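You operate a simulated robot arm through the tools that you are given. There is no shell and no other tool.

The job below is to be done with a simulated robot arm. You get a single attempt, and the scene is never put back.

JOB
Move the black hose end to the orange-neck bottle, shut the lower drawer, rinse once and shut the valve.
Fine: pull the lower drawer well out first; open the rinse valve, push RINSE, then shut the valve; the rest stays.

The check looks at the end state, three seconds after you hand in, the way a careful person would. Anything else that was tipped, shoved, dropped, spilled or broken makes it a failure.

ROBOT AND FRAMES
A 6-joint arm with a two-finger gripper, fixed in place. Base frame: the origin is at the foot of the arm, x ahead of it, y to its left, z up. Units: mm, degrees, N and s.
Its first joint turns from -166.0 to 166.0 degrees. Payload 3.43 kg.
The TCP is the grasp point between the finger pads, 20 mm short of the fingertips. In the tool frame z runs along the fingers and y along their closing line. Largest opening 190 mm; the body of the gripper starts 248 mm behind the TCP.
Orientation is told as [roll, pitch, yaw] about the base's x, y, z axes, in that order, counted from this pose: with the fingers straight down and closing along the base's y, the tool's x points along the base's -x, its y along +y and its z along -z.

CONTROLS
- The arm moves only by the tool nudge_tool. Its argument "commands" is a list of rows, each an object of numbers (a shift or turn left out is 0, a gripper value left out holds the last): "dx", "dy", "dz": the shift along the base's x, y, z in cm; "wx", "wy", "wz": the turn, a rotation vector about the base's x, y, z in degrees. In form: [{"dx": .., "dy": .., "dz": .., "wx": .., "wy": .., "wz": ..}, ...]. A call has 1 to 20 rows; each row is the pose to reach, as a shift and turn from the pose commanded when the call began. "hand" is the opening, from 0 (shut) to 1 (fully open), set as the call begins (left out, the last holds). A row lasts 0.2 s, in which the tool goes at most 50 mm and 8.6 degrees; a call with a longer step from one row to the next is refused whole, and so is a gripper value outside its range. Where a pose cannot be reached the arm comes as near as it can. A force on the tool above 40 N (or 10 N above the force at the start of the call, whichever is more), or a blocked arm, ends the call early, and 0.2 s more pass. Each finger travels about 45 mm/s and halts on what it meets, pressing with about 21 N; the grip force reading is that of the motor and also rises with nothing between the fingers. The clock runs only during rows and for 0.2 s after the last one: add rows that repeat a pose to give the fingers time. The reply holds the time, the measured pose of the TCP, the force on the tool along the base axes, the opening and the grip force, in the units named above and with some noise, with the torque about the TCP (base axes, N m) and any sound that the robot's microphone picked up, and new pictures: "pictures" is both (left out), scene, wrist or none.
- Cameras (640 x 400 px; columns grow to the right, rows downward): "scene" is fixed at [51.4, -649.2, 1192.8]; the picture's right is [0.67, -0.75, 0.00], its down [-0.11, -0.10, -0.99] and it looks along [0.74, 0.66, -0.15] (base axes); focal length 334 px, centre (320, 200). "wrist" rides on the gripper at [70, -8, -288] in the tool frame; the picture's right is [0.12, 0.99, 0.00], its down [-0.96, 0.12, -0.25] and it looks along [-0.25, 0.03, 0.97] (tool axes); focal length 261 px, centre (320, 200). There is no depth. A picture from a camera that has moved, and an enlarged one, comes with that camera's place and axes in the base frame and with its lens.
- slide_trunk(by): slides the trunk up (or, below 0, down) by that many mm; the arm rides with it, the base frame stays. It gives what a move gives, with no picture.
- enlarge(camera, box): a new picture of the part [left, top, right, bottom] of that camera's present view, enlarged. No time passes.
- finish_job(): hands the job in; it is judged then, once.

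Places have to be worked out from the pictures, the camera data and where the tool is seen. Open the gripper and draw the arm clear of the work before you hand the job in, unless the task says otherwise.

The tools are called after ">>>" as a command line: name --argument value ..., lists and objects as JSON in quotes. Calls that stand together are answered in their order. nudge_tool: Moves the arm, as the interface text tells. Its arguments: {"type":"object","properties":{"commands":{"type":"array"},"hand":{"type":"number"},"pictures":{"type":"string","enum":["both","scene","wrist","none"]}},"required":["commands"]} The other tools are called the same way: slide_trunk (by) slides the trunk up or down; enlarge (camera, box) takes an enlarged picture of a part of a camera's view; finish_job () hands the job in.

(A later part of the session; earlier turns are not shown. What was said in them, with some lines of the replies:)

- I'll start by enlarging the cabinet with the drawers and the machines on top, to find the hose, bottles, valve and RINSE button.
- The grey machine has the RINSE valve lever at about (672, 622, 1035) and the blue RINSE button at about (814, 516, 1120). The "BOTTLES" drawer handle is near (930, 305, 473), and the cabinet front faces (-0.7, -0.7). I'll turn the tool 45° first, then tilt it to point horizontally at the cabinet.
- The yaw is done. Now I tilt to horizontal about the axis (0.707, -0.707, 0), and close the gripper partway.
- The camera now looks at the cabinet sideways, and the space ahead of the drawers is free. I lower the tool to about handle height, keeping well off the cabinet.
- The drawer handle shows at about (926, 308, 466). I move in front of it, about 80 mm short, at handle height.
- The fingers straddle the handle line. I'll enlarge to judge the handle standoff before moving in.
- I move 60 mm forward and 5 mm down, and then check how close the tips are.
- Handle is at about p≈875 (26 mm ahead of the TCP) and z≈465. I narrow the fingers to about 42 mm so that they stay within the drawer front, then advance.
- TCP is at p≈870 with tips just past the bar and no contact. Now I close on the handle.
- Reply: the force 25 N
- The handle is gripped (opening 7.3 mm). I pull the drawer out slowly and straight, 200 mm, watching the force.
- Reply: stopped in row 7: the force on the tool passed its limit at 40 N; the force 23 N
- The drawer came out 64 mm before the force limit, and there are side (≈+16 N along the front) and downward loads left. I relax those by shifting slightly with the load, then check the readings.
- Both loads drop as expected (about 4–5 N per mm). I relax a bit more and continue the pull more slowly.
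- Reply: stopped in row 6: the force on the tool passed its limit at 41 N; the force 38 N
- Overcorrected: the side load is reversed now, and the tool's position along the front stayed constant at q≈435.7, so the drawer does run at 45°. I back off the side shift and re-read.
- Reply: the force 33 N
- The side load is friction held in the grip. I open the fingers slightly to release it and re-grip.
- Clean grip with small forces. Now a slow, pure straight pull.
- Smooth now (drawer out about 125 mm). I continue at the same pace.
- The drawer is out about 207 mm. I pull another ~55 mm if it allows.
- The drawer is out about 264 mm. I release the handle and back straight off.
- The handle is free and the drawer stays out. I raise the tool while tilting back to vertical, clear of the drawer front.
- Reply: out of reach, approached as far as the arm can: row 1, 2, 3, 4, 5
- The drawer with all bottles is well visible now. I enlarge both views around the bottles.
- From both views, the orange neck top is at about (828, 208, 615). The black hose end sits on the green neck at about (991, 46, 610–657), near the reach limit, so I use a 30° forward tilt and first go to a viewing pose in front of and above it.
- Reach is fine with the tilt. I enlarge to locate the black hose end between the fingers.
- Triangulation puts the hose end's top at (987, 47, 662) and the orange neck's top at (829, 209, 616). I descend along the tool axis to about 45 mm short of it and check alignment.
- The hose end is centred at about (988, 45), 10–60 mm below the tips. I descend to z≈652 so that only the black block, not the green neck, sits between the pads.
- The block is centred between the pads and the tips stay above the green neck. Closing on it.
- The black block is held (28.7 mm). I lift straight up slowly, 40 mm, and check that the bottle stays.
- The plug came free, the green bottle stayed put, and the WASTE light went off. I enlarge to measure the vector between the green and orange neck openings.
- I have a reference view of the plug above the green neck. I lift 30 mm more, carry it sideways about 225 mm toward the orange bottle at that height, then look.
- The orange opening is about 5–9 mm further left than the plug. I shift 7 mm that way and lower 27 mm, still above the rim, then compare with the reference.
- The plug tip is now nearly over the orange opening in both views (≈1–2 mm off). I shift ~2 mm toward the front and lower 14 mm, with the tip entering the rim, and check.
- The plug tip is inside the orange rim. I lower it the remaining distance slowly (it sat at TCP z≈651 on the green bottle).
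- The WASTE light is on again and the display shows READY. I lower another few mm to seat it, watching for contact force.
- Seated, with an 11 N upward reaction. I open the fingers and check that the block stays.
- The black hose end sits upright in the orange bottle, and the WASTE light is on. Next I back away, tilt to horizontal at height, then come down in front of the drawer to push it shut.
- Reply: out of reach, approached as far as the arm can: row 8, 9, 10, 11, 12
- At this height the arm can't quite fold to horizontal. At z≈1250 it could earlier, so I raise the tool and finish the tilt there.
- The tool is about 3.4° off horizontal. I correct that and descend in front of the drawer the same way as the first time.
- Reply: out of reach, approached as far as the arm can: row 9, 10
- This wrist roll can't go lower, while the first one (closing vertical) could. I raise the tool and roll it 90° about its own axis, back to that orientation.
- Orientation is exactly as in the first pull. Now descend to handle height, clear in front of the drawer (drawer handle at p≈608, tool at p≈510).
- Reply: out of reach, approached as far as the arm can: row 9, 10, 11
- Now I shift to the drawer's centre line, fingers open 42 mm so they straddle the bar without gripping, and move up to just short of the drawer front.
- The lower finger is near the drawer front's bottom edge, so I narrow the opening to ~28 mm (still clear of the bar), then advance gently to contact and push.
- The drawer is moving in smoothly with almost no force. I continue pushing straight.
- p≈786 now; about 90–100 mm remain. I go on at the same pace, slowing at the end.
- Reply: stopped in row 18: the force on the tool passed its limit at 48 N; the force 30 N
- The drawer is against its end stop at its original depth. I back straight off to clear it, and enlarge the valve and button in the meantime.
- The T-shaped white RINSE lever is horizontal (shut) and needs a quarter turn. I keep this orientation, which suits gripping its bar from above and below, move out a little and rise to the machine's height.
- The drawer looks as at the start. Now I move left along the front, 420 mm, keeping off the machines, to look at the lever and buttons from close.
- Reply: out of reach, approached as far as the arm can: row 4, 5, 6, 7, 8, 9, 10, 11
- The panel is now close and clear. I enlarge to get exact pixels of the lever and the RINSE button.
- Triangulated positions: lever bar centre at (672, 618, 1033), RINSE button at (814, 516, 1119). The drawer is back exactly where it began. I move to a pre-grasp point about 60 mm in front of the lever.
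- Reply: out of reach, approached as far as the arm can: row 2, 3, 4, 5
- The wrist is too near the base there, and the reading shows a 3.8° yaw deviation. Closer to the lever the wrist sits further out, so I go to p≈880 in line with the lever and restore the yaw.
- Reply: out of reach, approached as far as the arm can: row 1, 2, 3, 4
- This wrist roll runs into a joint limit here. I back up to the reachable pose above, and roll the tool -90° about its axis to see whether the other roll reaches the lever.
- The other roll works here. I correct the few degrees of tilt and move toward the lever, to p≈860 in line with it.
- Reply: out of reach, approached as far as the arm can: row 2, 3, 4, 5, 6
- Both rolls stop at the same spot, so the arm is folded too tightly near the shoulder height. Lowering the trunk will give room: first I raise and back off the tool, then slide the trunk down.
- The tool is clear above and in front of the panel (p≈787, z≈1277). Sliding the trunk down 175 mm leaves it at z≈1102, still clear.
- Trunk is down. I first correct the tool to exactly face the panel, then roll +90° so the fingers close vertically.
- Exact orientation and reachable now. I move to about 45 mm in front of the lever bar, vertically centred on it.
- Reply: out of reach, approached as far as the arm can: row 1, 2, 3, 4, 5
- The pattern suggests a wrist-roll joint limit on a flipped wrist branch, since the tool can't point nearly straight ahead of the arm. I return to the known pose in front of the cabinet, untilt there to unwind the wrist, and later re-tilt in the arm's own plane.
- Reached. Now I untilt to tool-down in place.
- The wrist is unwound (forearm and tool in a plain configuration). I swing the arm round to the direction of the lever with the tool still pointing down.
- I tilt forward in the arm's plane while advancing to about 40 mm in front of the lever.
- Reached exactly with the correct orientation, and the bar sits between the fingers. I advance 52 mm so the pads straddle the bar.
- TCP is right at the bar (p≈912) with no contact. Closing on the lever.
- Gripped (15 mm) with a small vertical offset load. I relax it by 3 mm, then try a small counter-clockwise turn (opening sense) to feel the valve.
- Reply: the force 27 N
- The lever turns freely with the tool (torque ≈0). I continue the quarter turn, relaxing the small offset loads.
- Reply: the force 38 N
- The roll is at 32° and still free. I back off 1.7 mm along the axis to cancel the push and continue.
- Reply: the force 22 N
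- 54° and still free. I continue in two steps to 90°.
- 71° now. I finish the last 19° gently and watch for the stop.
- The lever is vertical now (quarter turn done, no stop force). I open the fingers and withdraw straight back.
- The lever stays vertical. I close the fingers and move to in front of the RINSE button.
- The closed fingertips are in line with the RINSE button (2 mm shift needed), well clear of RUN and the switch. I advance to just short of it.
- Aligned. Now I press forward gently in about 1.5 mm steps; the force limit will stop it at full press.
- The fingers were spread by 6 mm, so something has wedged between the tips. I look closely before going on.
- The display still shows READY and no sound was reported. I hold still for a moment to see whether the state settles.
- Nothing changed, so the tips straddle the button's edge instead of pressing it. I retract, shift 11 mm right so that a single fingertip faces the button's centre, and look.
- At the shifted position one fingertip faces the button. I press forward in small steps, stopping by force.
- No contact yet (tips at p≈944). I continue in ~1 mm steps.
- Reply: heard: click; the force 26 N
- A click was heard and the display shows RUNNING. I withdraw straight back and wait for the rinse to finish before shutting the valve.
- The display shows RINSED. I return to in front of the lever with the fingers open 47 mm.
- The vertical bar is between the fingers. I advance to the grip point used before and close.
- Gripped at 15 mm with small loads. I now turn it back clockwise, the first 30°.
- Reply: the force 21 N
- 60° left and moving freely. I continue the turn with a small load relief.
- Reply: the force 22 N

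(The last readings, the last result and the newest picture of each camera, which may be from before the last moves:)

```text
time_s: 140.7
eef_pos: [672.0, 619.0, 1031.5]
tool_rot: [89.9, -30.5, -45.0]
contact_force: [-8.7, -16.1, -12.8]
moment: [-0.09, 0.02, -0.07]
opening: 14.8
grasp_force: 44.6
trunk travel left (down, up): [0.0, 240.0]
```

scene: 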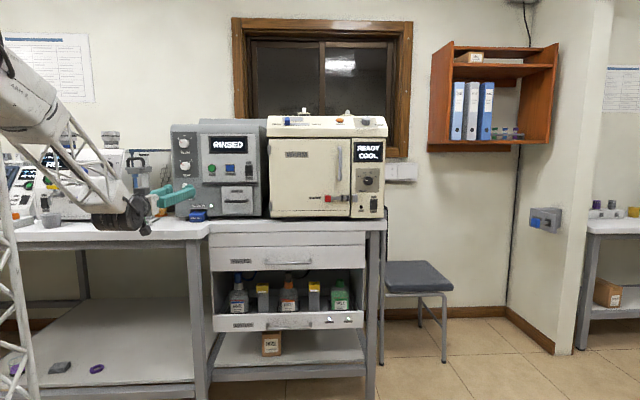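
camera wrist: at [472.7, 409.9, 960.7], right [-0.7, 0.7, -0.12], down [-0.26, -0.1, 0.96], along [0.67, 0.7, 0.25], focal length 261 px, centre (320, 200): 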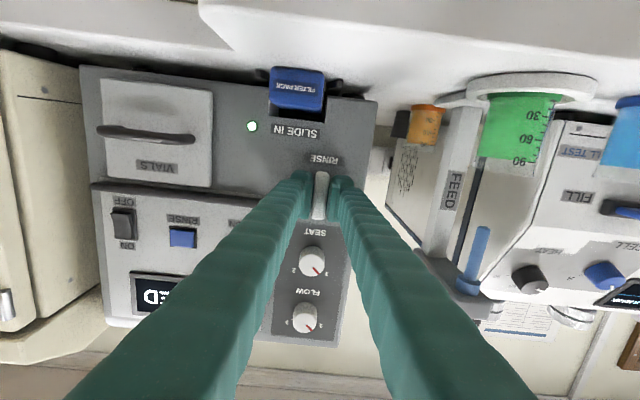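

The final 30° back to horizontal, with slight relief.

>>> nudge_tool --commands '[{"dx": -0.05, "dy": -0.08, "dz": -0.15, "wx": 3, "wy": 3}, {"dx": -0.05, "dy": -0.08, "dz": -0.15, "wx": 6, "wy": 6}, {"dx": -0.05, "dy": -0.08, "dz": -0.15, "wx": 9, "wy": 9}, {"dx": -0.05, "dy": -0.08, "dz": -0.15, "wx": 12, "wy": 12}, {"dx": -0.05, "dy": -0.08, "dz": -0.15, "wx": 15, "wy": 15}, {"dx": -0.05, "dy": -0.08, "dz": -0.15, "wx": 18, "wy": 18}, {"dx": -0.05, "dy": -0.08, "dz": -0.15, "wx": 21.5, "wy": 21.5}, {"dx": -0.05, "dy": -0.08, "dz": -0.15, "wx": 21.5, "wy": 21.5}]' --pictures "both"

>>> enlarge --camera "wrist" --box '[220, 100, 420, 260]'

```text
time_s: 142.5
eef_pos: [671.8, 617.2, 1030.1]
tool_rot: [90.0, 0.0, -45.1]
contact_force: [7.4, 2.8, -2.2]
moment: [0.01, 0.04, 0.01]
opening: 14.8
grasp_force: 44.6
trunk travel left (down, up): [0.0, 240.0]
camera wrist: at [418.1, 464.5, 1021.8], right [-0.08, 0.09, 0.99], down [0.51, -0.86, 0.12], along [0.86, 0.51, 0.03], focal length 261 px, centre (320, 200)
```

scene: 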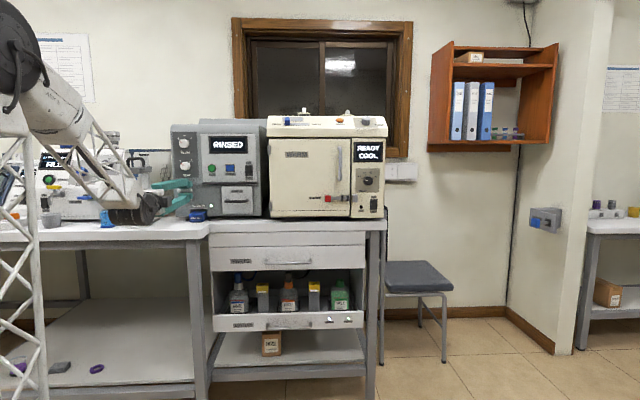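
wrist: 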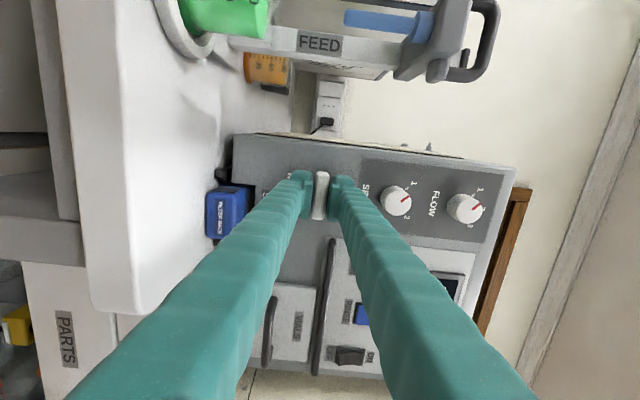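

```text
2.50 times, centred on (320, 180) of wrist
camera zoom: at [418.1, 464.5, 1021.8], right [-0.08, 0.09, 0.99], down [0.51, -0.86, 0.12], along [0.86, 0.51, 0.03], focal length 652 px, centre (320, 250)
```

zoom: 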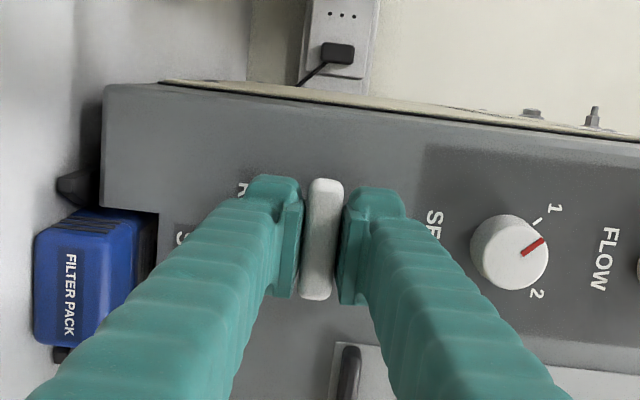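

The lever is horizontal again. I open the fingers and withdraw straight back.

>>> nudge_tool --commands '[{"dx": 0}, {"dx": 0}, {"dx": 0}, {"dx": 0}]' --hand 0.28 --pictures "none"

>>> nudge_tool --commands '[{"dx": -1, "dy": -1}, {"dx": -2.5, "dy": -2.5}, {"dx": -4, "dy": -4}, {"dx": -5, "dy": -5}, {"dx": -5, "dy": -5}]'

>>> enlarge --camera "wrist" --box '[220, 100, 420, 260]'

>>> enlarge --camera "scene" --box '[150, 110, 290, 230]'

```text
time_s: 143.5
eef_pos: [670.8, 617.7, 1030.6]
tool_rot: [90.0, -0.2, -45.0]
contact_force: [0.2, -0.3, 0.5]
moment: [0.02, 0.0, 0.0]
opening: 53.4
grasp_force: 0.1
trunk travel left (down, up): [0.0, 240.0]
```

```text
time_s: 144.7
eef_pos: [621.5, 568.1, 1029.3]
tool_rot: [89.9, -0.1, -45.0]
contact_force: [-0.2, 0.2, 0.4]
moment: [0.03, 0.02, 0.01]
opening: 53.1
grasp_force: 0.0
trunk travel left (down, up): [0.0, 240.0]
camera wrist: at [367.5, 414.1, 1021.2], right [-0.08, 0.09, 0.99], down [0.51, -0.86, 0.12], along [0.86, 0.51, 0.03], focal length 261 px, centre (320, 200)
```

scene: 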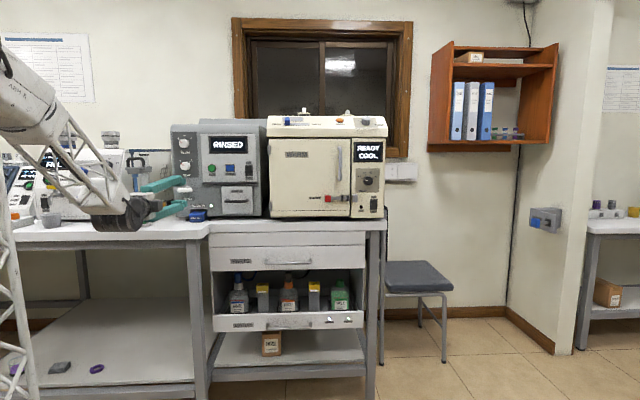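
wrist: 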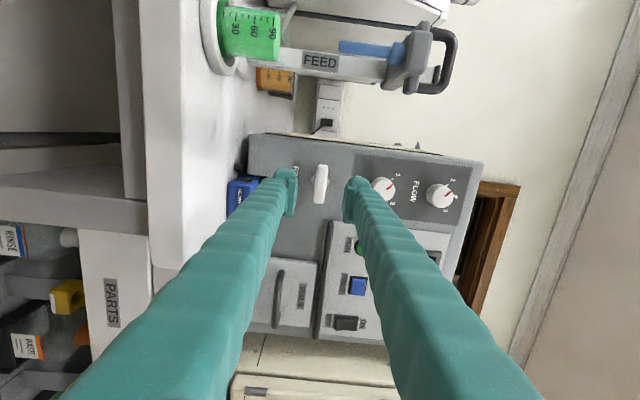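

```text
2.50 times, centred on (320, 180) of wrist
camera zoom: at [367.5, 414.1, 1021.2], right [-0.08, 0.09, 0.99], down [0.51, -0.86, 0.12], along [0.86, 0.51, 0.03], focal length 652 px, centre (320, 250)
```

zoom: 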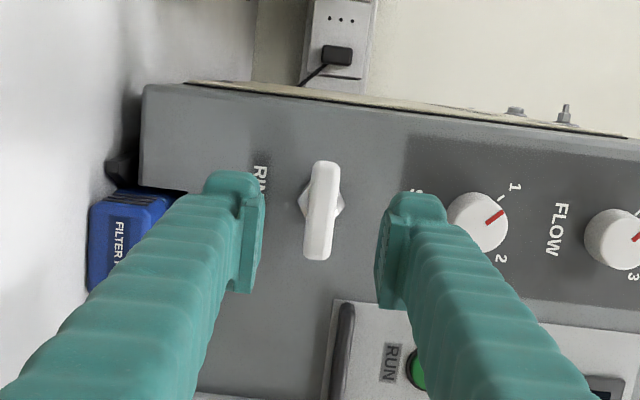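

```text
3.33 times, centred on (220, 170) of scene
camera zoom: at [51.4, -649.2, 1192.8], right [0.67, -0.75, 0.0], down [-0.11, -0.1, -0.99], along [0.74, 0.66, -0.15], focal length 1114 px, centre (653, 300)
```

zoom: 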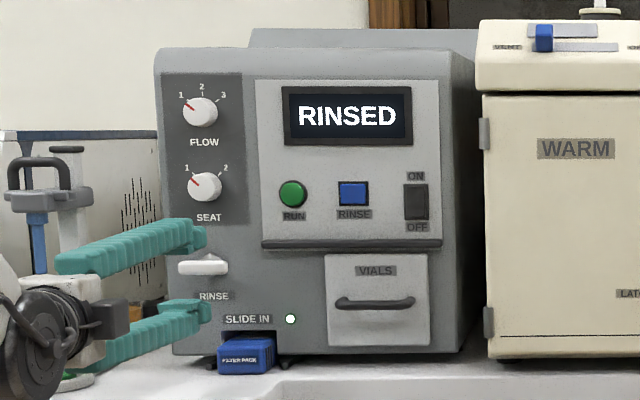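

The valve is horizontal again and the display reads RINSED. I draw the arm clear by reversing the approach (back, up, tool down).

>>> nudge_tool --commands '[{"dx": -1.5, "dy": -1.5, "dz": 0.5}, {"dx": -2.7, "dy": -2.4, "dz": 1, "wx": -5.785, "wy": 5.785}, {"dx": -4.1, "dy": -3.4, "dz": 1.6, "wx": -11.57, "wy": 11.57}, {"dx": -5.5, "dy": -4.4, "dz": 2.2, "wx": -17.355, "wy": 17.355}, {"dx": -6.9, "dy": -5.4, "dz": 2.8, "wx": -23.14, "wy": 23.14}, {"dx": -8.3, "dy": -6.4, "dz": 3.4, "wx": -28.925, "wy": 28.925}, {"dx": -9.7, "dy": -7.4, "dz": 4.0, "wx": -34.71, "wy": 34.71}, {"dx": -11.1, "dy": -8.4, "dz": 4.6, "wx": -40.5, "wy": 40.5}, {"dx": -12.5, "dy": -9.4, "dz": 5.2, "wx": -46.28, "wy": 46.28}, {"dx": -12.5, "dy": -9.4, "dz": 5.2, "wx": -52.07, "wy": 52.07}, {"dx": -12.5, "dy": -9.4, "dz": 5.2, "wx": -57.85, "wy": 57.85}, {"dx": -12.5, "dy": -9.4, "dz": 5.2, "wx": -63.64, "wy": 63.64}, {"dx": -12.5, "dy": -9.4, "dz": 5.2, "wx": -63.64, "wy": 63.64}]' --hand 0.6

>>> enlarge --camera "scene" --box '[200, 220, 390, 340]'

>>> enlarge --camera "scene" --box '[0, 110, 270, 240]'

```text
time_s: 147.5
eef_pos: [495.9, 473.8, 1082.0]
tool_rot: [-0.2, 0.0, -44.9]
contact_force: [-0.1, -0.2, -1.1]
moment: [-0.06, 0.03, -0.03]
opening: 114.2
grasp_force: 0.0
out of reach, approached as far as the arm can: row 4
trunk travel left (down, up): [0.0, 240.0]
camera wrist: at [440.6, 518.9, 1369.0], right [0.62, 0.79, 0.0], down [0.76, -0.6, 0.25], along [0.19, -0.15, -0.97], focal length 261 px, centre (320, 200)
```

scene: 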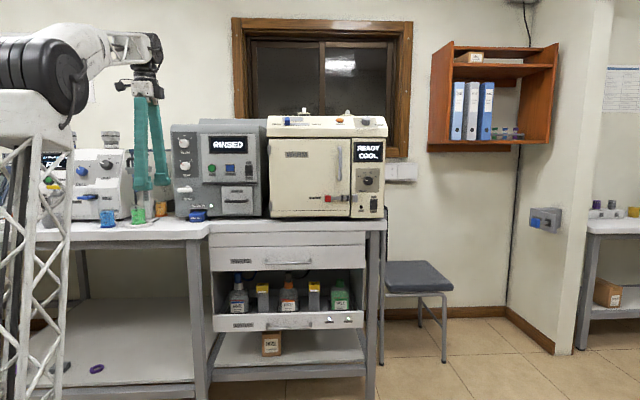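
wrist: 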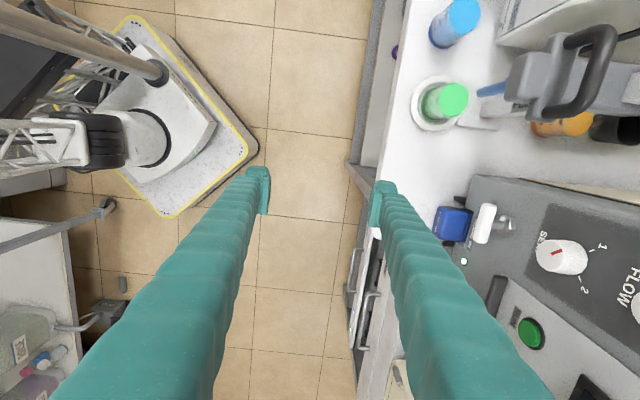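

```text
3.33 times, centred on (295, 280) of scene
camera zoom: at [51.4, -649.2, 1192.8], right [0.67, -0.75, 0.0], down [-0.11, -0.1, -0.99], along [0.74, 0.66, -0.15], focal length 1114 px, centre (403, -67)
```

zoom: 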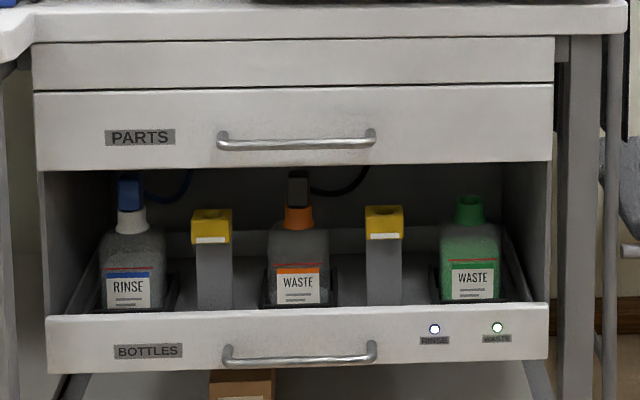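

```text
2.37 times, centred on (135, 175) of scene
camera zoom: at [51.4, -649.2, 1192.8], right [0.67, -0.75, 0.0], down [-0.11, -0.1, -0.99], along [0.74, 0.66, -0.15], focal length 792 px, centre (758, 259)
```

zoom: 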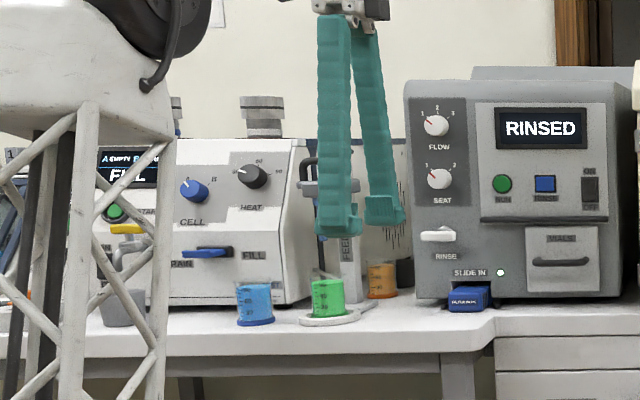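

Everything looks right: hose end in the orange bottle, drawer shut, lever horizontal, display RINSED. I swing the arm further away from the bench before handing in.

>>> nudge_tool --commands '[{"dx": 2.2, "dy": -2.5, "dz": 2}, {"dx": 5.3, "dy": -5.8, "dz": 4}, {"dx": 8.2, "dy": -9.3, "dz": 5}, {"dx": 10.8, "dy": -13, "dz": 5}, {"dx": 13.1, "dy": -17, "dz": 5}, {"dx": 15.3, "dy": -21, "dz": 5}, {"dx": 17.2, "dy": -25.3, "dz": 5}, {"dx": 18.8, "dy": -29.6, "dz": 5}, {"dx": 20.1, "dy": -34.1, "dz": 5}, {"dx": 21.1, "dy": -38.6, "dz": 5}, {"dx": 21.9, "dy": -43.3, "dz": 5}, {"dx": 22.3, "dy": -47, "dz": 5}, {"dx": 22.3, "dy": -47, "dz": 5}]'

>>> enlarge --camera "scene" --box '[160, 110, 400, 340]'

```text
time_s: 150.3
eef_pos: [719.9, 3.5, 1131.4]
tool_rot: [0.1, -0.1, -44.9]
contact_force: [-0.5, 0.2, 0.0]
moment: [-0.01, 0.02, 0.01]
opening: 114.1
grasp_force: 0.0
trunk travel left (down, up): [0.0, 240.0]
camera wrist: at [664.0, 48.0, 1419.1], right [0.62, 0.79, 0.0], down [0.76, -0.6, 0.25], along [0.19, -0.15, -0.97], focal length 261 px, centre (320, 200)
```

scene: 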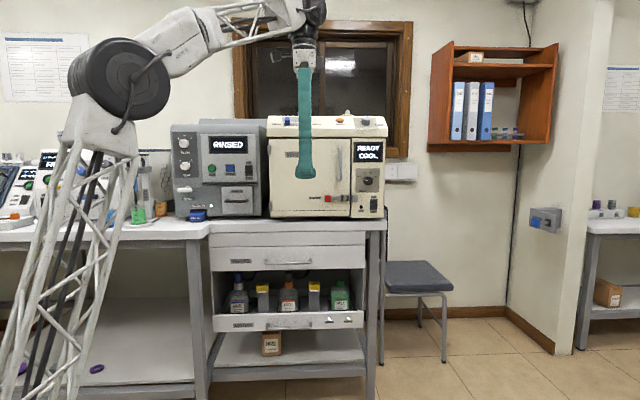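
wrist: 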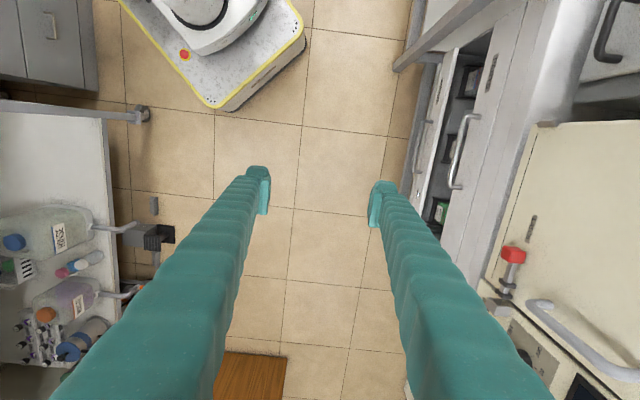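

```text
1.74 times, centred on (280, 225) of scene
camera zoom: at [51.4, -649.2, 1192.8], right [0.67, -0.75, 0.0], down [-0.11, -0.1, -0.99], along [0.74, 0.66, -0.15], focal length 581 px, centre (390, 156)
```

zoom: 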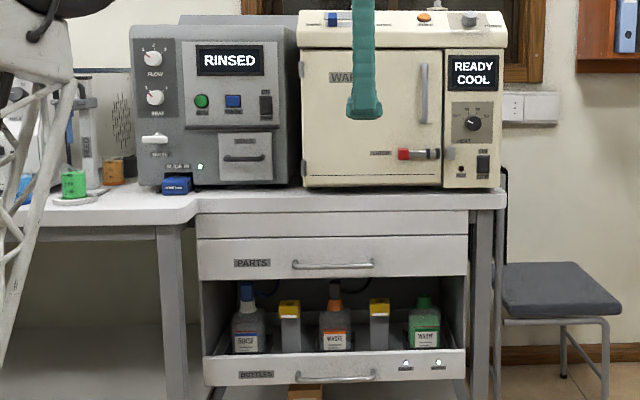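

The arm is clear with the gripper open, the hose end is on the orange bottle, the drawer is shut, the rinse is done and the valve is shut. Handing in.

>>> finish_job

```text
The job is handed in.
```

The job is done and handed in; I don't have the check's result yet.

- **Hose:** the black hose end now sits in the orange-neck bottle. The WASTE light, which went off while the hose was out, came back on.
- **Drawer:** I pulled the lower drawer out about 264 mm first. It is now back against its end stop, where it was at the start.
- **Rinse:** I opened the valve a quarter turn and pressed RINSE. The display went from READY to RUNNING to RINSED. My first try at the button did not register (no click, display unchanged), so it was pressed once.
- **Valve:** the lever is back to horizontal, its starting position.

The last pictures show nothing tipped, spilled or out of place. The gripper is open and the arm is clear of the bench. The trunk is still 175 mm lower than it started, because I needed that to reach the valve.
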